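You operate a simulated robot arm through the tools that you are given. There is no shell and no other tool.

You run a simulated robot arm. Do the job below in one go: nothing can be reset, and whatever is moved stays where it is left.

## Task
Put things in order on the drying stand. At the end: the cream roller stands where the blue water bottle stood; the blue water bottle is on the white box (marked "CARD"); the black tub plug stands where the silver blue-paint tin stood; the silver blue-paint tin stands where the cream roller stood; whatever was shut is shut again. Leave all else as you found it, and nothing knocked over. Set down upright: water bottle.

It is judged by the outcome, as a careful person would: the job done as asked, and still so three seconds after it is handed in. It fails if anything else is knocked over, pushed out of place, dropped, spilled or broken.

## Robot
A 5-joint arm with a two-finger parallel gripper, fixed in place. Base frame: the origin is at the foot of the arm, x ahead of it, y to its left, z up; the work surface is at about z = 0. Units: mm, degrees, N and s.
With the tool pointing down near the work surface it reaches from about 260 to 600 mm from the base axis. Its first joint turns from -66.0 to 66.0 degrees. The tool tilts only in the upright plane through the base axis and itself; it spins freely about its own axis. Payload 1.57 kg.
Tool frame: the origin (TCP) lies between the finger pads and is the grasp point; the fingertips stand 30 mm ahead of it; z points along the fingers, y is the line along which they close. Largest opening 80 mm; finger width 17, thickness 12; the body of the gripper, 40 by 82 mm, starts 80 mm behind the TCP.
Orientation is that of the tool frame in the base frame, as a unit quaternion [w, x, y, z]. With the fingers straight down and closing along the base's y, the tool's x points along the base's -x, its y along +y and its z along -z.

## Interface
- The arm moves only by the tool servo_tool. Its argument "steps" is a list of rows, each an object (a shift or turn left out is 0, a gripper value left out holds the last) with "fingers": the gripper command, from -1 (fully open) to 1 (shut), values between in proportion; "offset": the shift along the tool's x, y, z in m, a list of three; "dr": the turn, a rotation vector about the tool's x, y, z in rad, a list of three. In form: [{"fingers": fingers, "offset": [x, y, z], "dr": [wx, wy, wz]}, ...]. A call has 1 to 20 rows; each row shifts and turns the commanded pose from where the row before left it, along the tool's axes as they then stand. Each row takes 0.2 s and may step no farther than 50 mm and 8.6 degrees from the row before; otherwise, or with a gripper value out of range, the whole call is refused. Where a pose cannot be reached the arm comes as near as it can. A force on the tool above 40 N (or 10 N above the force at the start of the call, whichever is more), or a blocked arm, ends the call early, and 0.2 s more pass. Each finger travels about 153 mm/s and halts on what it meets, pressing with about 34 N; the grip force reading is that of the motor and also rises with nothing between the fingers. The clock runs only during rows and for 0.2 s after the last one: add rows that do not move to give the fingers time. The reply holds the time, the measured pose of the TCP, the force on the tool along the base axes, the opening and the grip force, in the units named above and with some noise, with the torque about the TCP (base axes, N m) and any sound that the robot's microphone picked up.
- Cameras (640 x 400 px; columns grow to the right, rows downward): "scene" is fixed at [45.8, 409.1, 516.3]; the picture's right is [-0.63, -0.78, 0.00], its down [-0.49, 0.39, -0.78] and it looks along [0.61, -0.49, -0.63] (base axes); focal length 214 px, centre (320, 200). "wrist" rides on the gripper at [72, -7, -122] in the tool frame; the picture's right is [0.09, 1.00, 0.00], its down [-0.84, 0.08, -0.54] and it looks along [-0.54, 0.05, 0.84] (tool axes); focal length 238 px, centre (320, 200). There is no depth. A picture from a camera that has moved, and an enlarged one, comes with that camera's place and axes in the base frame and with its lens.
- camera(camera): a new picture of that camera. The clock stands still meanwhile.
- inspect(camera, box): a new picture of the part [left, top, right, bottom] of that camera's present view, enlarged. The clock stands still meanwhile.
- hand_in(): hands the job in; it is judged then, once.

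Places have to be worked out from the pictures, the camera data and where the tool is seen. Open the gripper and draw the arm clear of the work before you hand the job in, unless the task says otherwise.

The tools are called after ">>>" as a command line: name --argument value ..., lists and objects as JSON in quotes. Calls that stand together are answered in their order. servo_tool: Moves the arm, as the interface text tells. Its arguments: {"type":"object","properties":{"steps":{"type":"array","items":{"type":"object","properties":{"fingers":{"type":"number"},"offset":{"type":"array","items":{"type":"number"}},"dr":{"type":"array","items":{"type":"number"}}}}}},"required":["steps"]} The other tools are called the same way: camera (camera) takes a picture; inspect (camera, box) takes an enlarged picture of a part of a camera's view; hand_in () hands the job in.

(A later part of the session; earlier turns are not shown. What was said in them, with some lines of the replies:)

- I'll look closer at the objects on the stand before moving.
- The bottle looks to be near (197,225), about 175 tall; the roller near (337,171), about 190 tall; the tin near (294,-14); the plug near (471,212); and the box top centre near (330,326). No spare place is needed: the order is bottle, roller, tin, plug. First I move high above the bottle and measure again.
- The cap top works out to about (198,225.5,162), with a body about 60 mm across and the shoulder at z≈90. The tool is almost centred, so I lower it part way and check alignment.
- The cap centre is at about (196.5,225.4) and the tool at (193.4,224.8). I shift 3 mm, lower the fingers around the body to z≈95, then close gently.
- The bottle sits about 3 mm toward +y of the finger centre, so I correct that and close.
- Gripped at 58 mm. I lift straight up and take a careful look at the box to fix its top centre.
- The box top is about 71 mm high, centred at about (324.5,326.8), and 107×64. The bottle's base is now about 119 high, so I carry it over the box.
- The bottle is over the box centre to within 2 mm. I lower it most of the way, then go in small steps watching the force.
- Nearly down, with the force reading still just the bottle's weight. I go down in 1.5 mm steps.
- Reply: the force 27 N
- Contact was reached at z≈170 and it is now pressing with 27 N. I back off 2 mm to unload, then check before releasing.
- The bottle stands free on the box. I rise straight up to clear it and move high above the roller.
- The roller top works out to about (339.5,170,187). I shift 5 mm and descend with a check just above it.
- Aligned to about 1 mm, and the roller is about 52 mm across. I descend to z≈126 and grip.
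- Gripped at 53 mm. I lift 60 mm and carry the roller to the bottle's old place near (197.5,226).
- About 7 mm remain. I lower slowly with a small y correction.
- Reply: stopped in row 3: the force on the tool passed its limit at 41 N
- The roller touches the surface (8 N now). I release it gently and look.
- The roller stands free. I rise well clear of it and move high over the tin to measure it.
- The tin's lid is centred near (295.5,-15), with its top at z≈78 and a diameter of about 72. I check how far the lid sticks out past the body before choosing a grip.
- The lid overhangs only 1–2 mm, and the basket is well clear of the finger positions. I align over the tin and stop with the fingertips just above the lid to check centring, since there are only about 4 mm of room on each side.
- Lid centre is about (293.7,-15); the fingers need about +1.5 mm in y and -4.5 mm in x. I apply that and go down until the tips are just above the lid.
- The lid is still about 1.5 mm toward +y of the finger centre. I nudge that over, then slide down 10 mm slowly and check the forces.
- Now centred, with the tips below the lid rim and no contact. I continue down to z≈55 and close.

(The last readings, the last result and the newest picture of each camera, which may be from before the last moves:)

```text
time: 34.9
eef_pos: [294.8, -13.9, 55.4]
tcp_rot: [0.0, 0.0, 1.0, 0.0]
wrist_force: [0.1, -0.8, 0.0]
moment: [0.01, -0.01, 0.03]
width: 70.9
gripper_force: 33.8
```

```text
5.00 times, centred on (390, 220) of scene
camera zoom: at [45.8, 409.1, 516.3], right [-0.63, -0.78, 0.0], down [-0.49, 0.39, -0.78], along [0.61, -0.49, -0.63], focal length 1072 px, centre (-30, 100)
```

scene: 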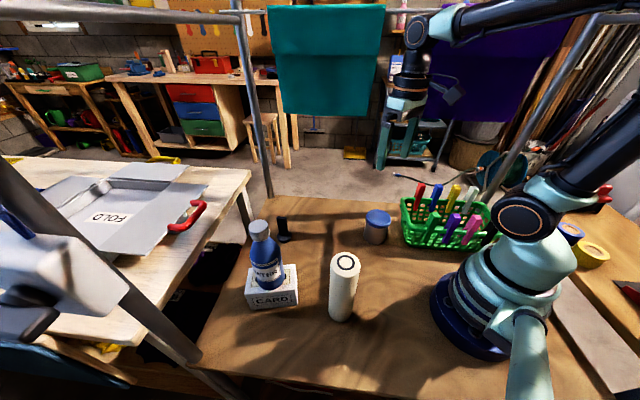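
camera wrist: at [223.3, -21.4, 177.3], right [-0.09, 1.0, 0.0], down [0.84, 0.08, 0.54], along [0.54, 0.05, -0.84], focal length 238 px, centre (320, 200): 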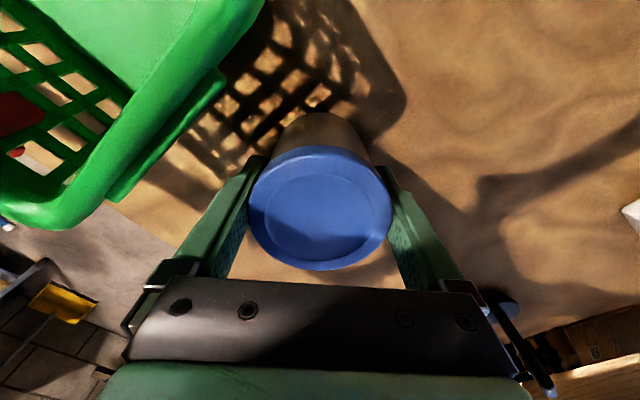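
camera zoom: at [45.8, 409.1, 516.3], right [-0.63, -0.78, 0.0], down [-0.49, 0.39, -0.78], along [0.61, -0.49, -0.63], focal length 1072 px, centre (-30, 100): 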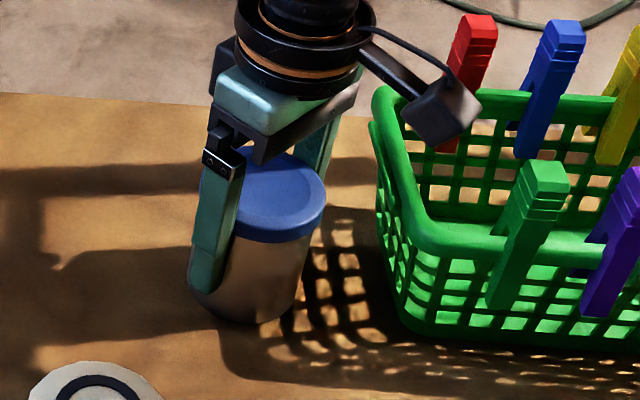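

Gripped at 71 mm, on the lid rim. I lift only 8 mm and check that the whole tin comes up, not just the lid.

>>> servo_tool --steps '[{"offset": [0, 0, -0.003]}, {"offset": [0, 0, -0.005]}, {}]'

>>> inspect --camera "scene" --box '[340, 180, 440, 260]'

>>> camera --camera "wrist"

```text
time: 35.7
eef_pos: [294.9, -13.7, 64.9]
tcp_rot: [0.0, 0.0, 1.0, 0.0]
wrist_force: [0.0, -0.1, -0.7]
moment: [0.0, 0.02, 0.02]
width: 70.6
gripper_force: 34.3
```

```text
5.00 times, centred on (390, 220) of scene
camera zoom: at [45.8, 409.1, 516.3], right [-0.63, -0.78, 0.0], down [-0.49, 0.39, -0.78], along [0.61, -0.49, -0.63], focal length 1072 px, centre (-30, 100)
```

zoom: 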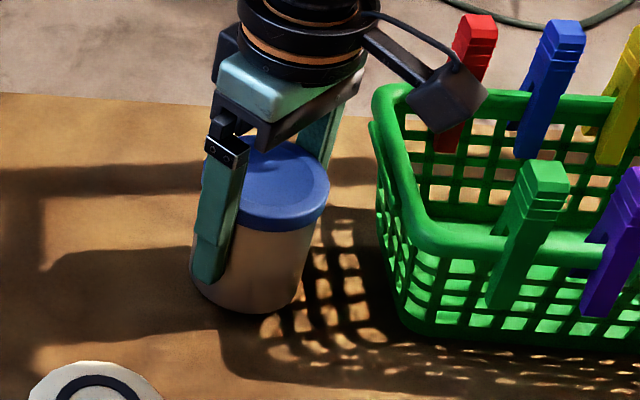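

```text
taken
camera wrist: at [223.3, -21.7, 186.0], right [-0.09, 1.0, 0.0], down [0.84, 0.08, 0.54], along [0.54, 0.05, -0.84], focal length 238 px, centre (320, 200)
```

wrist: 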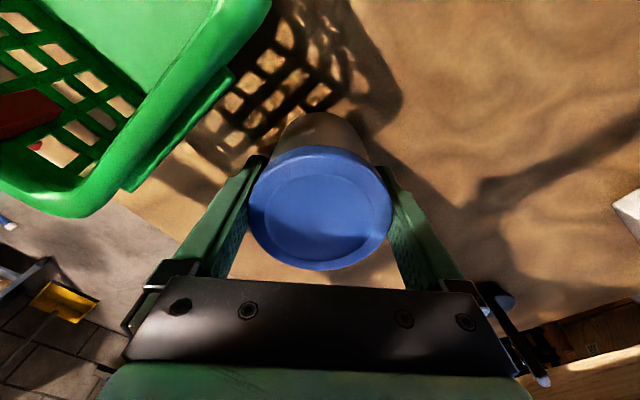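

The whole tin came up with its lid on. I lift further and carry it to the roller's old place at (339.5,170).

>>> servo_tool --steps '[{"offset": [0, 0, -0.015]}, {"offset": [0, 0, -0.025]}, {"offset": [-0.003, 0.012, -0.01]}, {"offset": [-0.006, 0.025, 0]}, {"offset": [-0.008, 0.033, 0]}, {"offset": [-0.008, 0.033, 0]}, {"offset": [-0.008, 0.033, 0]}, {"offset": [-0.007, 0.028, 0]}, {"offset": [-0.005, 0.0205, 0]}, {}, {}]'

>>> camera --camera "wrist"

>>> inspect --camera "scene" --box '[220, 160, 420, 320]'

```text
time: 38.1
eef_pos: [338.8, 175.1, 114.1]
tcp_rot: [0.0, 0.0, 1.0, 0.0]
wrist_force: [0.3, 0.3, -1.6]
moment: [0.01, 0.03, 0.0]
width: 71.0
gripper_force: 33.9
```

```text
taken
camera wrist: at [267.3, 166.9, 235.0], right [-0.09, 1.0, 0.0], down [0.84, 0.08, 0.54], along [0.54, 0.05, -0.84], focal length 238 px, centre (320, 200)
```

wrist: 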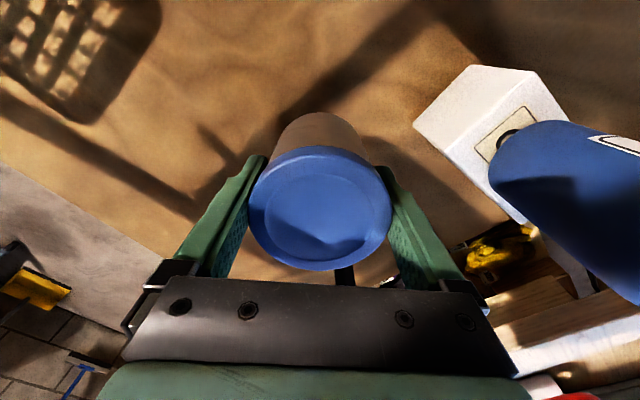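

```text
2.50 times, centred on (320, 240) of scene
camera zoom: at [45.8, 409.1, 516.3], right [-0.63, -0.78, 0.0], down [-0.49, 0.39, -0.78], along [0.61, -0.49, -0.63], focal length 536 px, centre (320, 100)
```

zoom: 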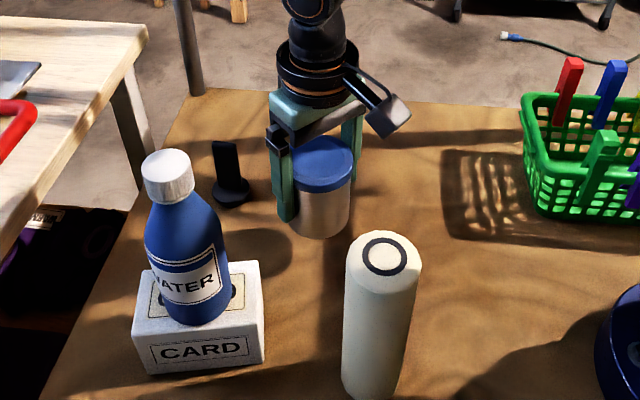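

I correct by -3 mm in y and lower to just above the surface.

>>> servo_tool --steps '[{"offset": [-0.001, -0.003, 0.012]}, {"offset": [0, 0, 0.02]}, {"offset": [0, 0, 0.013]}, {"offset": [0, 0, 0.007]}, {}, {}]'

>>> camera --camera "wrist"

>>> inspect --camera "scene" --box '[260, 190, 380, 290]'

```text
time: 39.5
eef_pos: [341.1, 169.3, 63.6]
tcp_rot: [0.001, 0.001, 1.0, -0.001]
wrist_force: [0.5, -0.1, -1.8]
moment: [0.03, -0.02, -0.01]
width: 70.9
gripper_force: 34.1
```

```text
taken
camera wrist: at [268.7, 161.7, 183.6], right [-0.09, 1.0, 0.0], down [0.84, 0.08, 0.54], along [0.54, 0.05, -0.84], focal length 238 px, centre (320, 200)
```

wrist: 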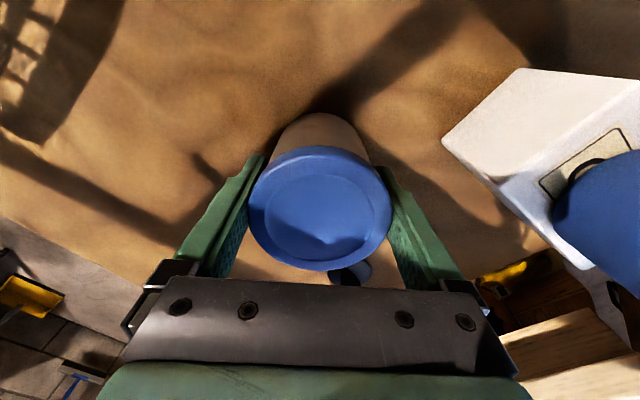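

```text
4.00 times, centred on (320, 240) of scene
camera zoom: at [45.8, 409.1, 516.3], right [-0.63, -0.78, 0.0], down [-0.49, 0.39, -0.78], along [0.61, -0.49, -0.63], focal length 858 px, centre (320, 40)
```

zoom: 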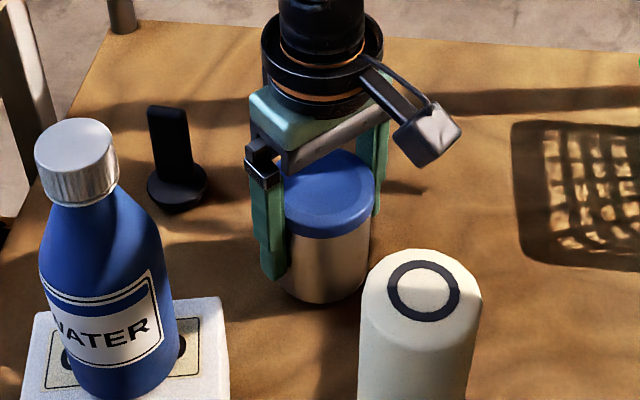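

>>> servo_tool --steps '[{"offset": [0, 0.001, 0.0025]}, {"offset": [0, 0, 0.0015]}, {}]'

>>> servo_tool --steps '[{"offset": [0, 0, 0.001]}, {}]'

>>> servo_tool --steps '[{"offset": [0, 0, 0.001]}, {}]'

```text
time: 40.3
eef_pos: [341.3, 169.9, 56.7]
tcp_rot: [0.001, 0.0, 1.0, -0.001]
wrist_force: [-0.4, -0.2, -1.5]
moment: [-0.01, 0.02, -0.02]
width: 70.8
gripper_force: 33.8
```

```text
time: 40.9
eef_pos: [340.2, 170.5, 56.3]
tcp_rot: [0.0, 0.0, 1.0, 0.0]
wrist_force: [0.2, 0.0, -2.0]
moment: [-0.03, 0.04, -0.02]
width: 70.7
gripper_force: 34.7
```

```text
time: 41.5
eef_pos: [340.5, 169.9, 56.8]
tcp_rot: [0.0, 0.0, 1.0, 0.001]
wrist_force: [0.4, 0.7, -2.6]
moment: [-0.03, 0.0, 0.02]
width: 70.9
gripper_force: 34.4
```

No contact yet, so I go on in 1 mm steps.

>>> servo_tool --steps '[{"offset": [0, 0, 0.001]}, {}]'

>>> servo_tool --steps '[{"offset": [0, 0, 0.001]}, {}]'

```text
time: 42.1
eef_pos: [340.2, 169.4, 55.0]
tcp_rot: [0.001, 0.0, 1.0, -0.001]
wrist_force: [-7.7, 2.7, 20.4]
moment: [0.01, 0.43, 0.01]
width: 70.9
gripper_force: 34.1
```

```text
time: 42.7
eef_pos: [342.2, 169.1, 54.1]
tcp_rot: [0.001, 0.0, 1.0, 0.002]
wrist_force: [-2.5, 8.6, 20.4]
moment: [-0.12, -0.15, 0.07]
width: 70.7
gripper_force: 33.8
```

The tin is in contact with the surface. I unload about 1.5 mm and open the gripper.

>>> servo_tool --steps '[{"offset": [0, 0, -0.001]}, {}, {"fingers": -0.7}, {"fingers": -0.8}, {"fingers": -0.9}, {"fingers": -1}, {}]'

>>> inspect --camera "wrist" --box '[200, 90, 440, 290]'

>>> inspect --camera "scene" --box '[260, 190, 380, 290]'

```text
time: 44.3
eef_pos: [341.1, 168.2, 55.3]
tcp_rot: [0.0, 0.0, 1.0, 0.0]
wrist_force: [-0.2, 0.1, 0.7]
moment: [-0.02, 0.01, 0.0]
width: 79.9
gripper_force: 0.0
```

```text
2.00 times, centred on (320, 190) of wrist
camera zoom: at [268.4, 160.6, 175.5], right [-0.09, 1.0, 0.0], down [0.84, 0.08, 0.54], along [0.54, 0.05, -0.84], focal length 477 px, centre (320, 220)
```

zoom: 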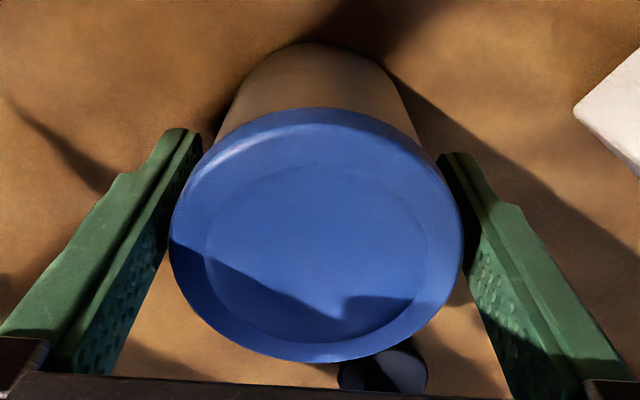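

```text
4.00 times, centred on (320, 240) of scene
camera zoom: at [45.8, 409.1, 516.3], right [-0.63, -0.78, 0.0], down [-0.49, 0.39, -0.78], along [0.61, -0.49, -0.63], focal length 858 px, centre (320, 40)
```

zoom: 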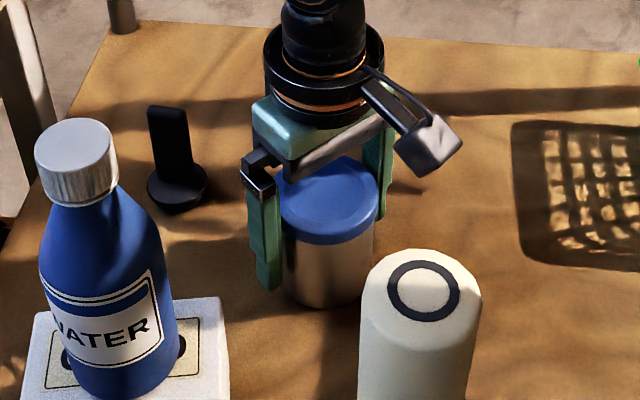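

The tin stands released with both fingers clear. I rise straight up slowly at first, then check it stayed, and go up to view the plug.

>>> servo_tool --steps '[{"offset": [0, 0, -0.01]}, {"offset": [0, 0, -0.02]}, {"offset": [0, 0, -0.03]}, {"offset": [0, 0, -0.04]}, {"offset": [0, 0, -0.05]}, {"offset": [0, 0, -0.03]}, {}]'

>>> camera --camera "wrist"

>>> camera --camera "scene"

>>> inspect --camera "scene" --box '[260, 200, 320, 250]'

```text
time: 45.9
eef_pos: [337.9, 168.6, 235.6]
tcp_rot: [0.0, 0.0, 1.0, 0.0]
wrist_force: [0.5, -0.4, -0.7]
moment: [0.01, 0.0, 0.01]
width: 79.8
gripper_force: 0.0
```

```text
taken
camera wrist: at [265.9, 160.8, 356.0], right [-0.09, 1.0, 0.0], down [0.84, 0.08, 0.54], along [0.54, 0.05, -0.84], focal length 238 px, centre (320, 200)
```

wrist: 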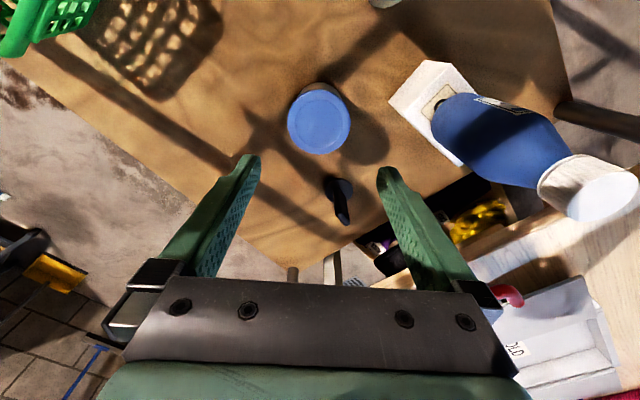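

```text
taken
```

scene: 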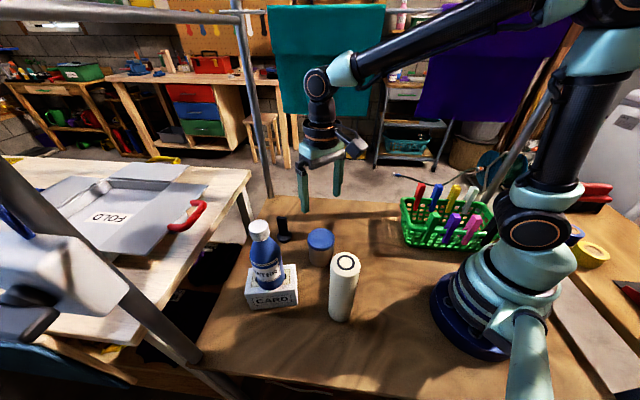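

```text
8.00 times, centred on (290, 225) of scene
camera zoom: at [45.7, 409.1, 516.3], right [-0.63, -0.78, 0.0], down [-0.49, 0.39, -0.78], along [0.61, -0.49, -0.63], focal length 1716 px, centre (560, 0)
```

zoom: 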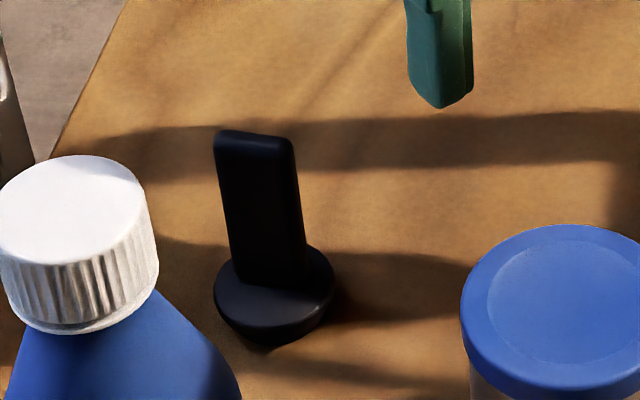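

The tin sits at about (337,167), matching the roller's old place. The plug has an upright flat blade handle, so I move above it for a closer view.

>>> servo_tool --steps '[{"offset": [-0.03, 0.01, 0]}, {"offset": [-0.035, 0.012, 0]}, {"offset": [-0.035, 0.012, 0]}, {"offset": [-0.033, 0.01, 0]}, {}, {}]'

>>> camera --camera "wrist"

>>> inspect --camera "wrist" --box '[260, 80, 380, 180]'

>>> camera --camera "scene"

```text
time: 47.3
eef_pos: [471.7, 211.7, 231.6]
tcp_rot: [0.001, 0.0, 1.0, 0.0]
wrist_force: [0.0, -0.4, 0.7]
moment: [0.0, 0.0, -0.03]
width: 80.3
gripper_force: 0.1
```

```text
taken
camera wrist: at [400.1, 203.5, 353.2], right [-0.09, 1.0, 0.0], down [0.84, 0.08, 0.54], along [0.54, 0.05, -0.84], focal length 238 px, centre (320, 200)
```

wrist: 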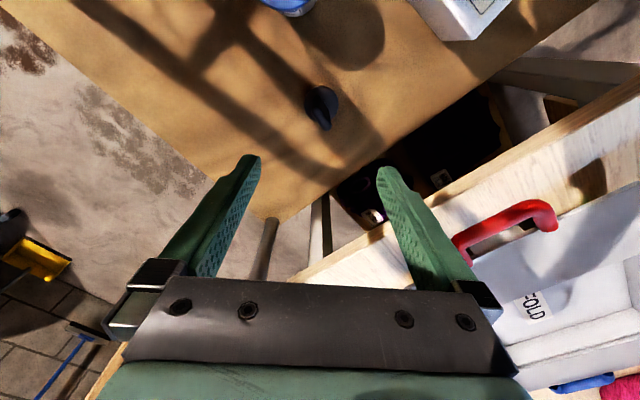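

```text
4.00 times, centred on (320, 130) of wrist
camera zoom: at [400.1, 203.5, 353.2], right [-0.09, 1.0, 0.0], down [0.84, 0.08, 0.54], along [0.54, 0.05, -0.84], focal length 953 px, centre (320, 480)
```

zoom: 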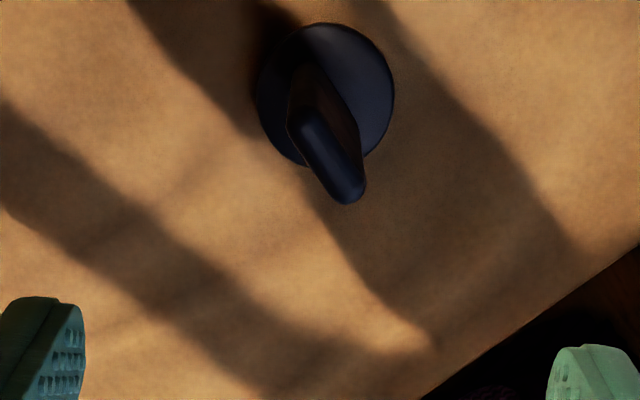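

```text
taken
```

scene: 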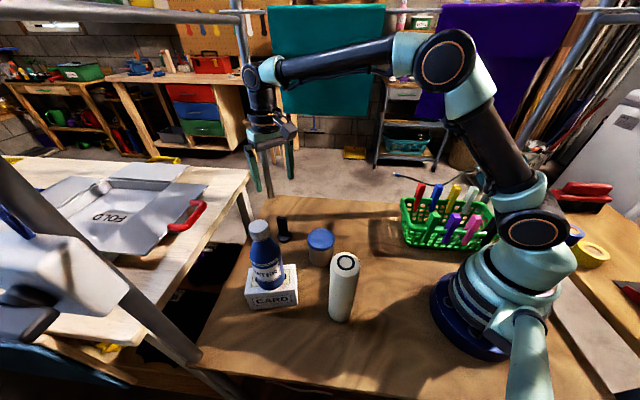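

The blade top is at about (467.5,212,87), running 40° from x toward y, about 28 wide and 9 thick. I centre over it and spin the tool +40° so the fingers close across its thickness, then come part way down.

>>> servo_tool --steps '[{"offset": [0.005, 0.0015, 0], "dr": [0, 0, -0.14]}, {"dr": [0, 0, -0.14]}, {"dr": [0, 0, -0.14]}, {"dr": [0, 0, -0.14]}, {"dr": [0, 0, -0.14]}, {"offset": [0, 0, 0.03]}, {"offset": [0, 0, 0.03]}, {"offset": [0, 0, 0.015]}, {}, {}]'

>>> camera --camera "wrist"

>>> inspect --camera "wrist" --box '[220, 70, 420, 210]'

>>> inspect --camera "scene" --box '[230, 150, 350, 250]'

```text
time: 49.5
eef_pos: [469.0, 214.2, 159.0]
tcp_rot: [0.001, -0.343, 0.939, 0.0]
wrist_force: [-0.7, -0.1, -1.2]
moment: [0.0, 0.04, -0.01]
width: 80.1
gripper_force: 0.0
```

```text
taken
camera wrist: at [417.7, 162.8, 280.3], right [-0.71, 0.7, 0.0], down [0.59, 0.6, 0.54], along [0.38, 0.39, -0.84], focal length 238 px, centre (320, 200)
```

wrist: 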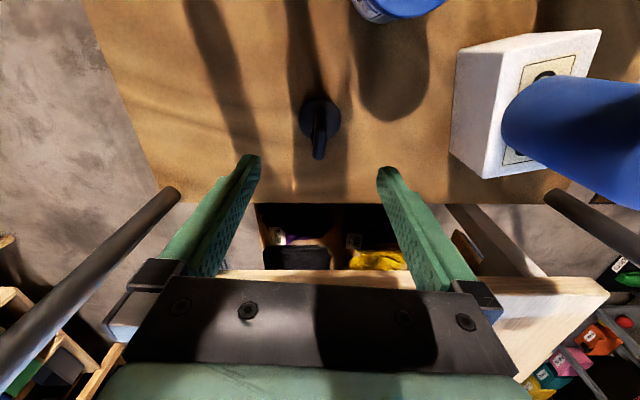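

```text
2.86 times, centred on (320, 140) of wrist
camera zoom: at [417.7, 162.8, 280.3], right [-0.71, 0.7, 0.0], down [0.59, 0.6, 0.54], along [0.38, 0.39, -0.84], focal length 681 px, centre (320, 371)
```

zoom: 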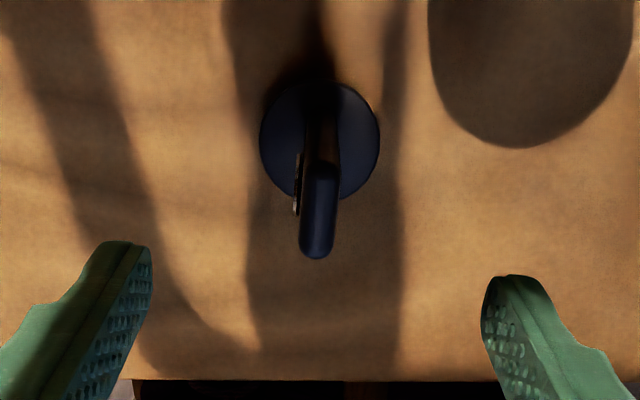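

```text
4.00 times, centred on (290, 200) of scene
camera zoom: at [45.8, 409.1, 516.3], right [-0.63, -0.78, 0.0], down [-0.49, 0.39, -0.78], along [0.61, -0.49, -0.63], focal length 858 px, centre (440, 200)
```

zoom: 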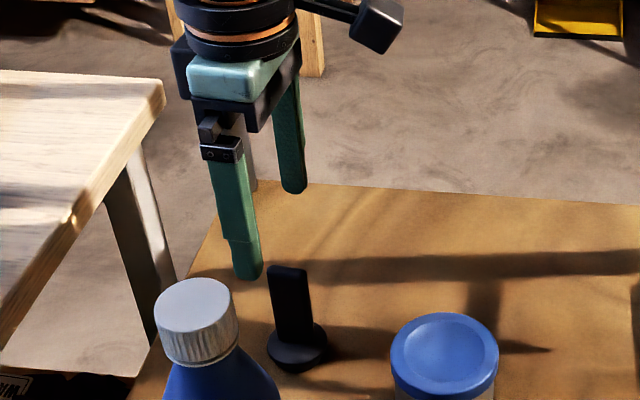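

The blade is centred between the fingers and the yaw is right. I descend to z≈62 and close.

>>> servo_tool --steps '[{"offset": [0.0015, 0.0005, 0.03]}, {"offset": [0, 0, 0.03]}, {"offset": [0, 0, 0.02]}, {"offset": [0, 0, 0.015]}, {}, {}]'

>>> inspect --camera "wrist" --box '[200, 90, 440, 290]'

>>> inspect --camera "scene" --box '[230, 170, 350, 270]'

```text
time: 50.9
eef_pos: [467.3, 213.0, 64.7]
tcp_rot: [0.0, -0.343, 0.939, 0.0]
wrist_force: [-0.1, 0.2, 0.6]
moment: [0.02, -0.03, -0.02]
width: 79.9
gripper_force: 0.0
```

```text
2.00 times, centred on (320, 190) of wrist
camera zoom: at [416.6, 160.3, 186.1], right [-0.71, 0.7, 0.0], down [0.59, 0.6, 0.54], along [0.38, 0.39, -0.84], focal length 477 px, centre (320, 220)
```

zoom: 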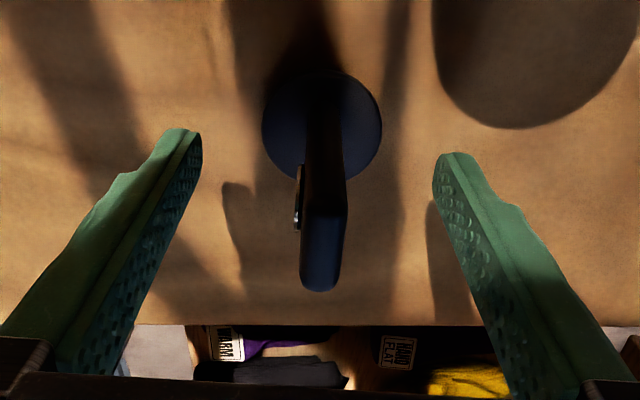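

```text
4.00 times, centred on (290, 220) of scene
camera zoom: at [45.8, 409.1, 516.3], right [-0.63, -0.78, 0.0], down [-0.49, 0.39, -0.78], along [0.61, -0.49, -0.63], focal length 858 px, centre (440, 120)
```

zoom: 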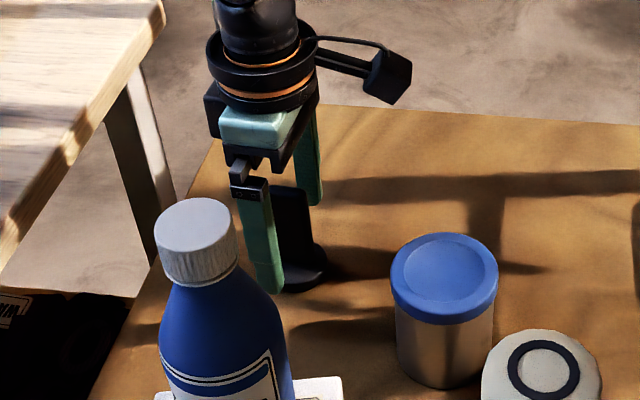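

>>> servo_tool --steps '[{"offset": [0, 0.0005, 0]}, {"fingers": -0.5}, {"fingers": 0.2}, {"fingers": 0.5}, {"fingers": 0.8}, {"fingers": 1.0}, {}, {}]'

>>> inspect --camera "wrist" --box '[200, 90, 440, 290]'

>>> inspect --camera "scene" --box '[230, 170, 350, 270]'

```text
time: 52.7
eef_pos: [466.8, 213.4, 64.4]
tcp_rot: [0.0, -0.343, 0.939, 0.0]
wrist_force: [-0.1, 0.5, 0.1]
moment: [0.01, -0.01, -0.01]
width: 10.4
gripper_force: 28.1
```

```text
2.00 times, centred on (320, 190) of wrist
camera zoom: at [415.7, 160.9, 185.8], right [-0.71, 0.7, 0.0], down [0.59, 0.6, 0.54], along [0.38, 0.39, -0.84], focal length 477 px, centre (320, 220)
```

zoom: 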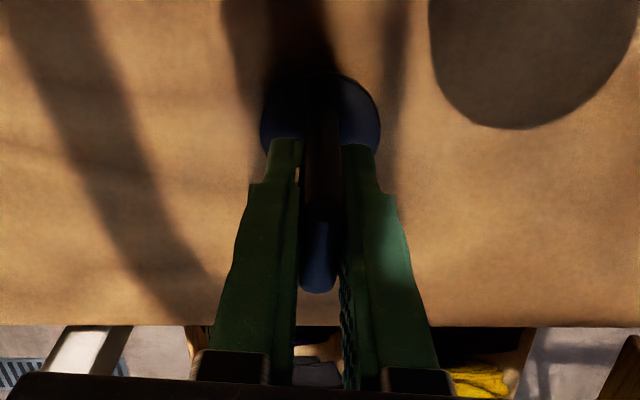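

```text
4.00 times, centred on (290, 220) of scene
camera zoom: at [45.8, 409.1, 516.3], right [-0.63, -0.78, 0.0], down [-0.49, 0.39, -0.78], along [0.61, -0.49, -0.63], focal length 858 px, centre (440, 120)
```

zoom: 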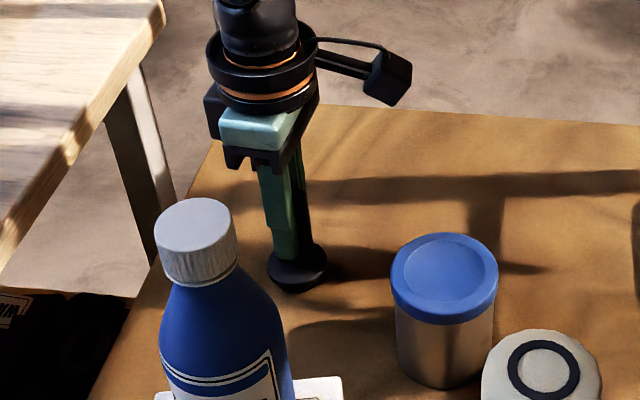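

The plug is gripped at 10 mm. I lift 90 mm, then spin back to zero yaw.

>>> servo_tool --steps '[{"offset": [0, 0, -0.01]}, {"offset": [0, 0, -0.02]}, {"offset": [0, 0, -0.03]}, {"offset": [0, 0, -0.03]}, {}, {"dr": [0, 0, 0.1]}, {"dr": [0, 0, 0.12]}, {"dr": [0, 0, 0.12]}, {"dr": [0, 0, 0.12]}, {"dr": [0, 0, 0.12]}, {"dr": [0, 0, 0.12]}, {}, {}]'

>>> camera --camera "wrist"

>>> camera --camera "scene"

```text
time: 55.5
eef_pos: [467.2, 212.8, 155.2]
tcp_rot: [0.0, 0.001, 1.0, 0.0]
wrist_force: [-0.8, 0.0, 0.3]
moment: [0.04, 0.0, 0.0]
width: 10.6
gripper_force: 28.5
```

```text
taken
camera wrist: at [394.8, 205.8, 275.2], right [-0.09, 1.0, 0.0], down [0.84, 0.08, 0.54], along [0.54, 0.05, -0.84], focal length 238 px, centre (320, 200)
```

wrist: 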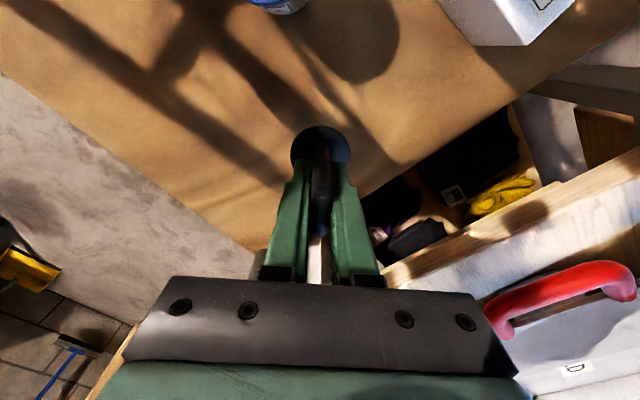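

```text
taken
```

scene: 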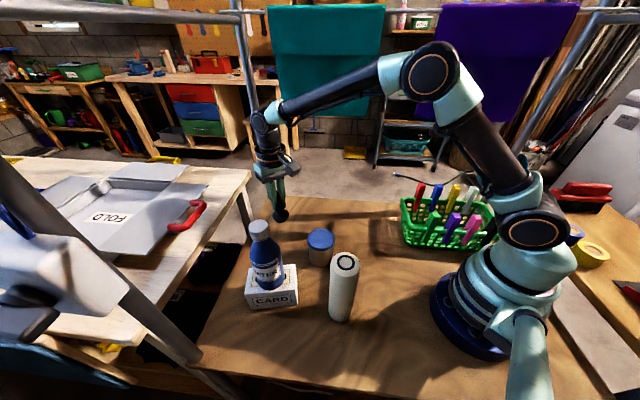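

The plug hangs straight. I carry it to the tin's old place at about (296,-14.5).

>>> servo_tool --steps '[{"offset": [0.008, -0.011, 0]}, {"offset": [0.016, -0.021, 0]}, {"offset": [0.02, -0.027, 0]}, {"offset": [0.021, -0.028, 0]}, {"offset": [0.021, -0.028, 0]}, {"offset": [0.021, -0.028, 0]}, {"offset": [0.021, -0.028, 0]}, {"offset": [0.02, -0.027, 0]}, {"offset": [0.015, -0.019, 0]}, {"offset": [0.008, -0.01, 0]}, {}, {}]'

>>> camera --camera "wrist"

>>> inspect --camera "scene" --box '[320, 140, 500, 270]'

```text
time: 58.1
eef_pos: [295.4, -12.4, 154.0]
tcp_rot: [0.0, 0.001, 1.0, 0.0]
wrist_force: [-0.2, -0.4, -0.7]
moment: [-0.01, -0.01, 0.02]
width: 10.2
gripper_force: 28.0
```

```text
taken
camera wrist: at [223.2, -19.4, 276.2], right [-0.09, 1.0, 0.0], down [0.84, 0.08, 0.54], along [0.54, 0.05, -0.84], focal length 238 px, centre (320, 200)
```

wrist: 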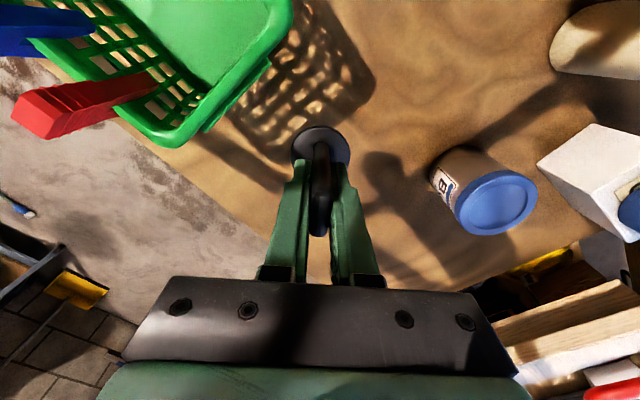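

```text
3.08 times, centred on (410, 205) of scene
camera zoom: at [45.8, 409.1, 516.3], right [-0.63, -0.78, 0.0], down [-0.49, 0.39, -0.78], along [0.61, -0.49, -0.63], focal length 660 px, centre (43, 185)
```

zoom: 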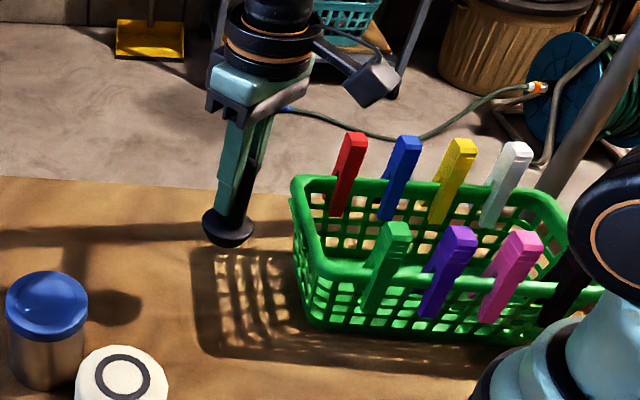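

>>> servo_tool --steps '[{"offset": [-0.001, -0.002, 0.015]}, {"offset": [0, 0, 0.025]}, {"offset": [0, 0, 0.02]}, {"offset": [0, 0, 0.015]}, {"offset": [0, 0, 0.007]}, {}, {}]'

>>> camera --camera "wrist"

>>> inspect --camera "scene" --box '[340, 180, 440, 260]'

```text
time: 59.7
eef_pos: [299.2, -14.8, 72.0]
tcp_rot: [0.0, 0.0, 1.0, -0.001]
wrist_force: [0.6, 0.1, -0.5]
moment: [0.0, 0.0, -0.02]
width: 10.4
gripper_force: 28.3
```

```text
taken
camera wrist: at [226.3, -21.7, 193.0], right [-0.09, 1.0, 0.0], down [0.84, 0.08, 0.54], along [0.54, 0.05, -0.84], focal length 238 px, centre (320, 200)
```

wrist: 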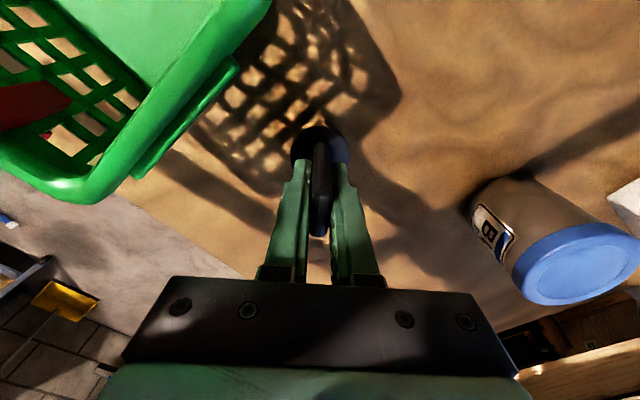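

```text
5.00 times, centred on (390, 220) of scene
camera zoom: at [45.8, 409.1, 516.3], right [-0.63, -0.78, 0.0], down [-0.49, 0.39, -0.78], along [0.61, -0.49, -0.63], focal length 1072 px, centre (-30, 100)
```

zoom: 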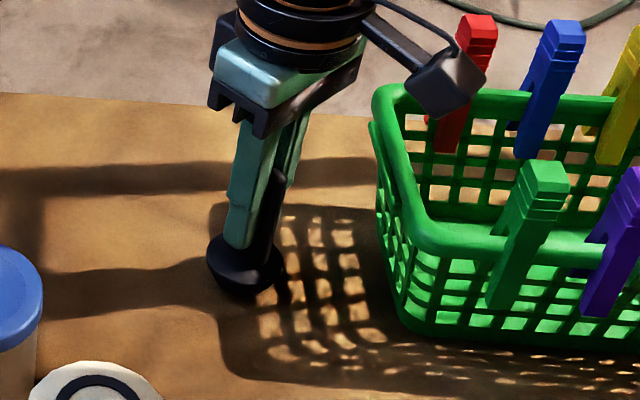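

>>> servo_tool --steps '[{"offset": [0.0015, 0, 0.003]}, {"offset": [0, 0, 0.002]}, {}]'

>>> servo_tool --steps '[{"offset": [0, 0, 0.001]}, {}]'

>>> servo_tool --steps '[{"offset": [0, 0, 0.001]}, {}]'

```text
time: 60.5
eef_pos: [296.6, -15.4, 66.6]
tcp_rot: [0.0, 0.001, 1.0, 0.0]
wrist_force: [1.1, -0.3, -0.3]
moment: [0.01, 0.01, 0.0]
width: 9.8
gripper_force: 28.0
```

```text
time: 61.1
eef_pos: [295.2, -15.6, 65.8]
tcp_rot: [0.0, 0.001, 1.0, 0.0]
wrist_force: [-0.5, 0.2, -1.7]
moment: [-0.02, -0.02, 0.02]
width: 10.2
gripper_force: 28.6
```

```text
time: 61.7
eef_pos: [295.5, -15.5, 64.2]
tcp_rot: [0.0, 0.001, 1.0, 0.0]
wrist_force: [0.0, 0.0, -1.2]
moment: [0.01, -0.02, -0.01]
width: 10.5
gripper_force: 27.7
```

Still no contact; I continue in 1 mm steps.

>>> servo_tool --steps '[{"offset": [0, 0, 0.001]}, {}]'

>>> inspect --camera "scene" --box '[350, 200, 410, 250]'

```text
time: 62.3
eef_pos: [295.7, -15.3, 65.0]
tcp_rot: [0.001, 0.001, 1.0, 0.0]
wrist_force: [-2.5, 0.9, 16.2]
moment: [0.02, 0.19, 0.0]
width: 10.2
gripper_force: 28.3
```

```text
8.00 times, centred on (380, 225) of scene
camera zoom: at [45.7, 409.1, 516.3], right [-0.63, -0.78, 0.0], down [-0.49, 0.39, -0.78], along [0.61, -0.49, -0.63], focal length 1716 px, centre (-160, 0)
```

zoom: 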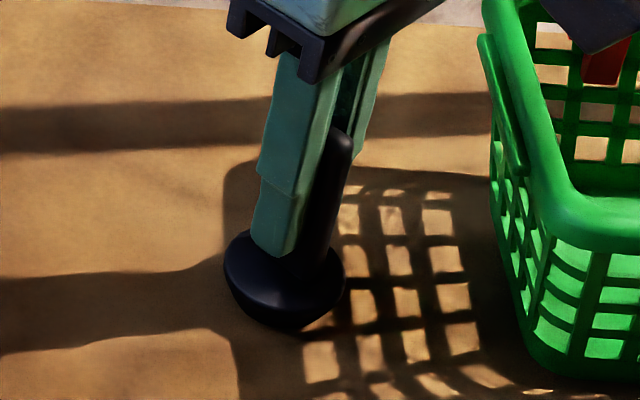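

Contact made (16 N). I unload slightly and open step by step.

>>> servo_tool --steps '[{"offset": [0, 0, -0.0008]}, {}, {"fingers": 0.73}, {"fingers": 0.7}, {"fingers": 0.6}, {"fingers": 0.3}, {"fingers": 0.0}, {"fingers": -0.5}, {}]'

>>> camera --camera "wrist"

>>> inspect --camera "scene" --box '[350, 200, 410, 250]'

```text
time: 64.3
eef_pos: [294.2, -16.1, 64.8]
tcp_rot: [0.0, 0.0, 1.0, 0.0]
wrist_force: [0.7, 0.2, -0.5]
moment: [0.01, 0.01, 0.01]
width: 60.0
gripper_force: 0.1
```

```text
taken
camera wrist: at [222.8, -22.7, 185.8], right [-0.09, 1.0, 0.0], down [0.84, 0.08, 0.54], along [0.54, 0.05, -0.84], focal length 238 px, centre (320, 200)
```

wrist: 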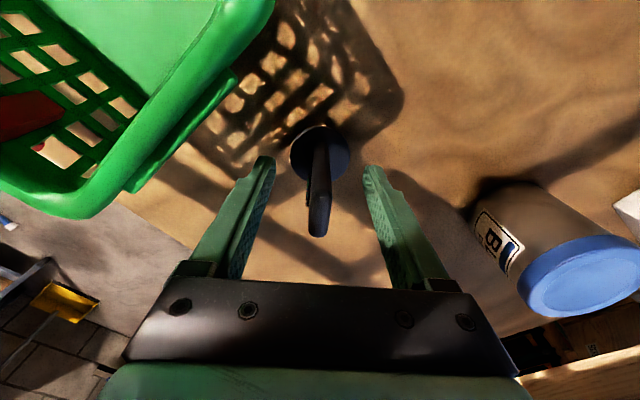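

```text
8.00 times, centred on (380, 225) of scene
camera zoom: at [45.8, 409.1, 516.3], right [-0.63, -0.78, 0.0], down [-0.49, 0.39, -0.78], along [0.61, -0.49, -0.63], focal length 1716 px, centre (-160, 0)
```

zoom: 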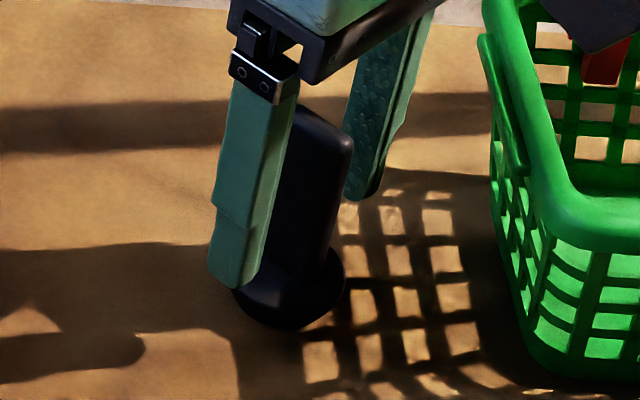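

The plug stands on its own. I open fully, rise straight up and look over everything.

>>> servo_tool --steps '[{"fingers": -1}, {"offset": [0, 0, -0.015]}, {"offset": [0, 0, -0.03]}, {"offset": [0, 0, -0.045]}, {"offset": [0, 0, -0.05]}, {"offset": [0, 0, -0.05]}, {"offset": [0, 0, -0.045]}, {}, {}]'

>>> camera --camera "wrist"

>>> camera --camera "scene"

>>> inspect --camera "scene" --box '[220, 180, 420, 340]'

```text
time: 66.3
eef_pos: [297.8, -16.2, 300.6]
tcp_rot: [0.0, 0.0, 1.0, 0.0]
wrist_force: [0.3, -0.6, -0.4]
moment: [0.01, -0.01, -0.01]
width: 79.9
gripper_force: 0.1
```

```text
taken
camera wrist: at [225.4, -23.3, 422.5], right [-0.09, 1.0, 0.0], down [0.84, 0.08, 0.54], along [0.54, 0.05, -0.84], focal length 238 px, centre (320, 200)
```

wrist: 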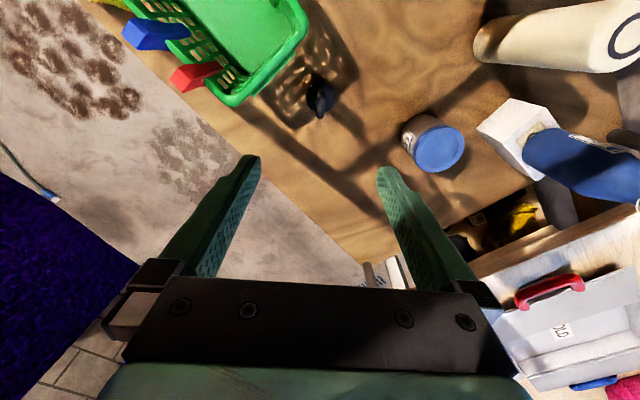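

```text
taken
```

scene: 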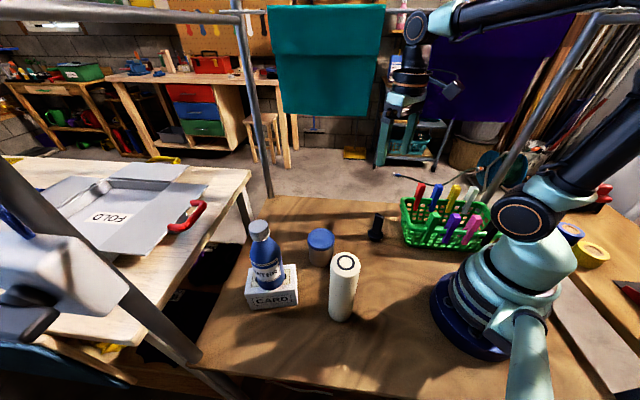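

```text
2.50 times, centred on (320, 260) of scene
camera zoom: at [45.7, 409.1, 516.3], right [-0.63, -0.78, 0.0], down [-0.49, 0.39, -0.78], along [0.61, -0.49, -0.63], focal length 536 px, centre (320, 50)
```

zoom: 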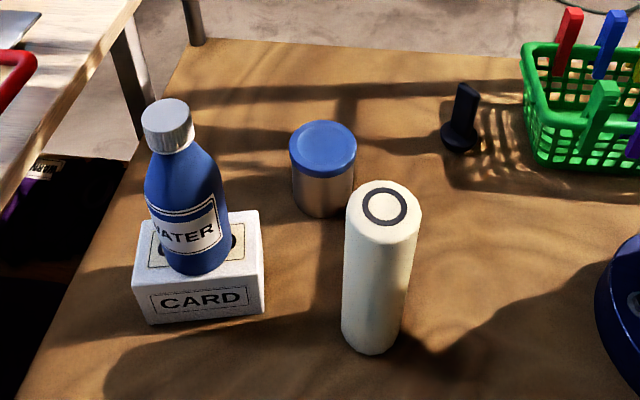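

Everything stands in its place: bottle upright on the box, which hasn't moved, roller at the bottle's old spot, tin at the roller's, and plug at the tin's. The gripper is open and clear, so I hand in.

>>> hand_in

```text
The job is handed in.
```

The rearranging is done and I've handed it in. In the last pictures everything was standing in its new place:

- **Water bottle:** it stands upright on the CARD box, about central, and the box hasn't moved.
- **Cream roller:** it stands where the bottle stood.
- **Blue-paint tin:** it stands where the roller stood, about 3–4 mm off my estimate of that spot. Its lid stayed on throughout.
- **Black tub plug:** it stands where the tin stood. I turned it about 40° while carrying it, so its handle faces a different way than before.

Nothing was knocked over, and I didn't need to open anything. I left the gripper open and raised about 300 mm above the surface, clear of the work.
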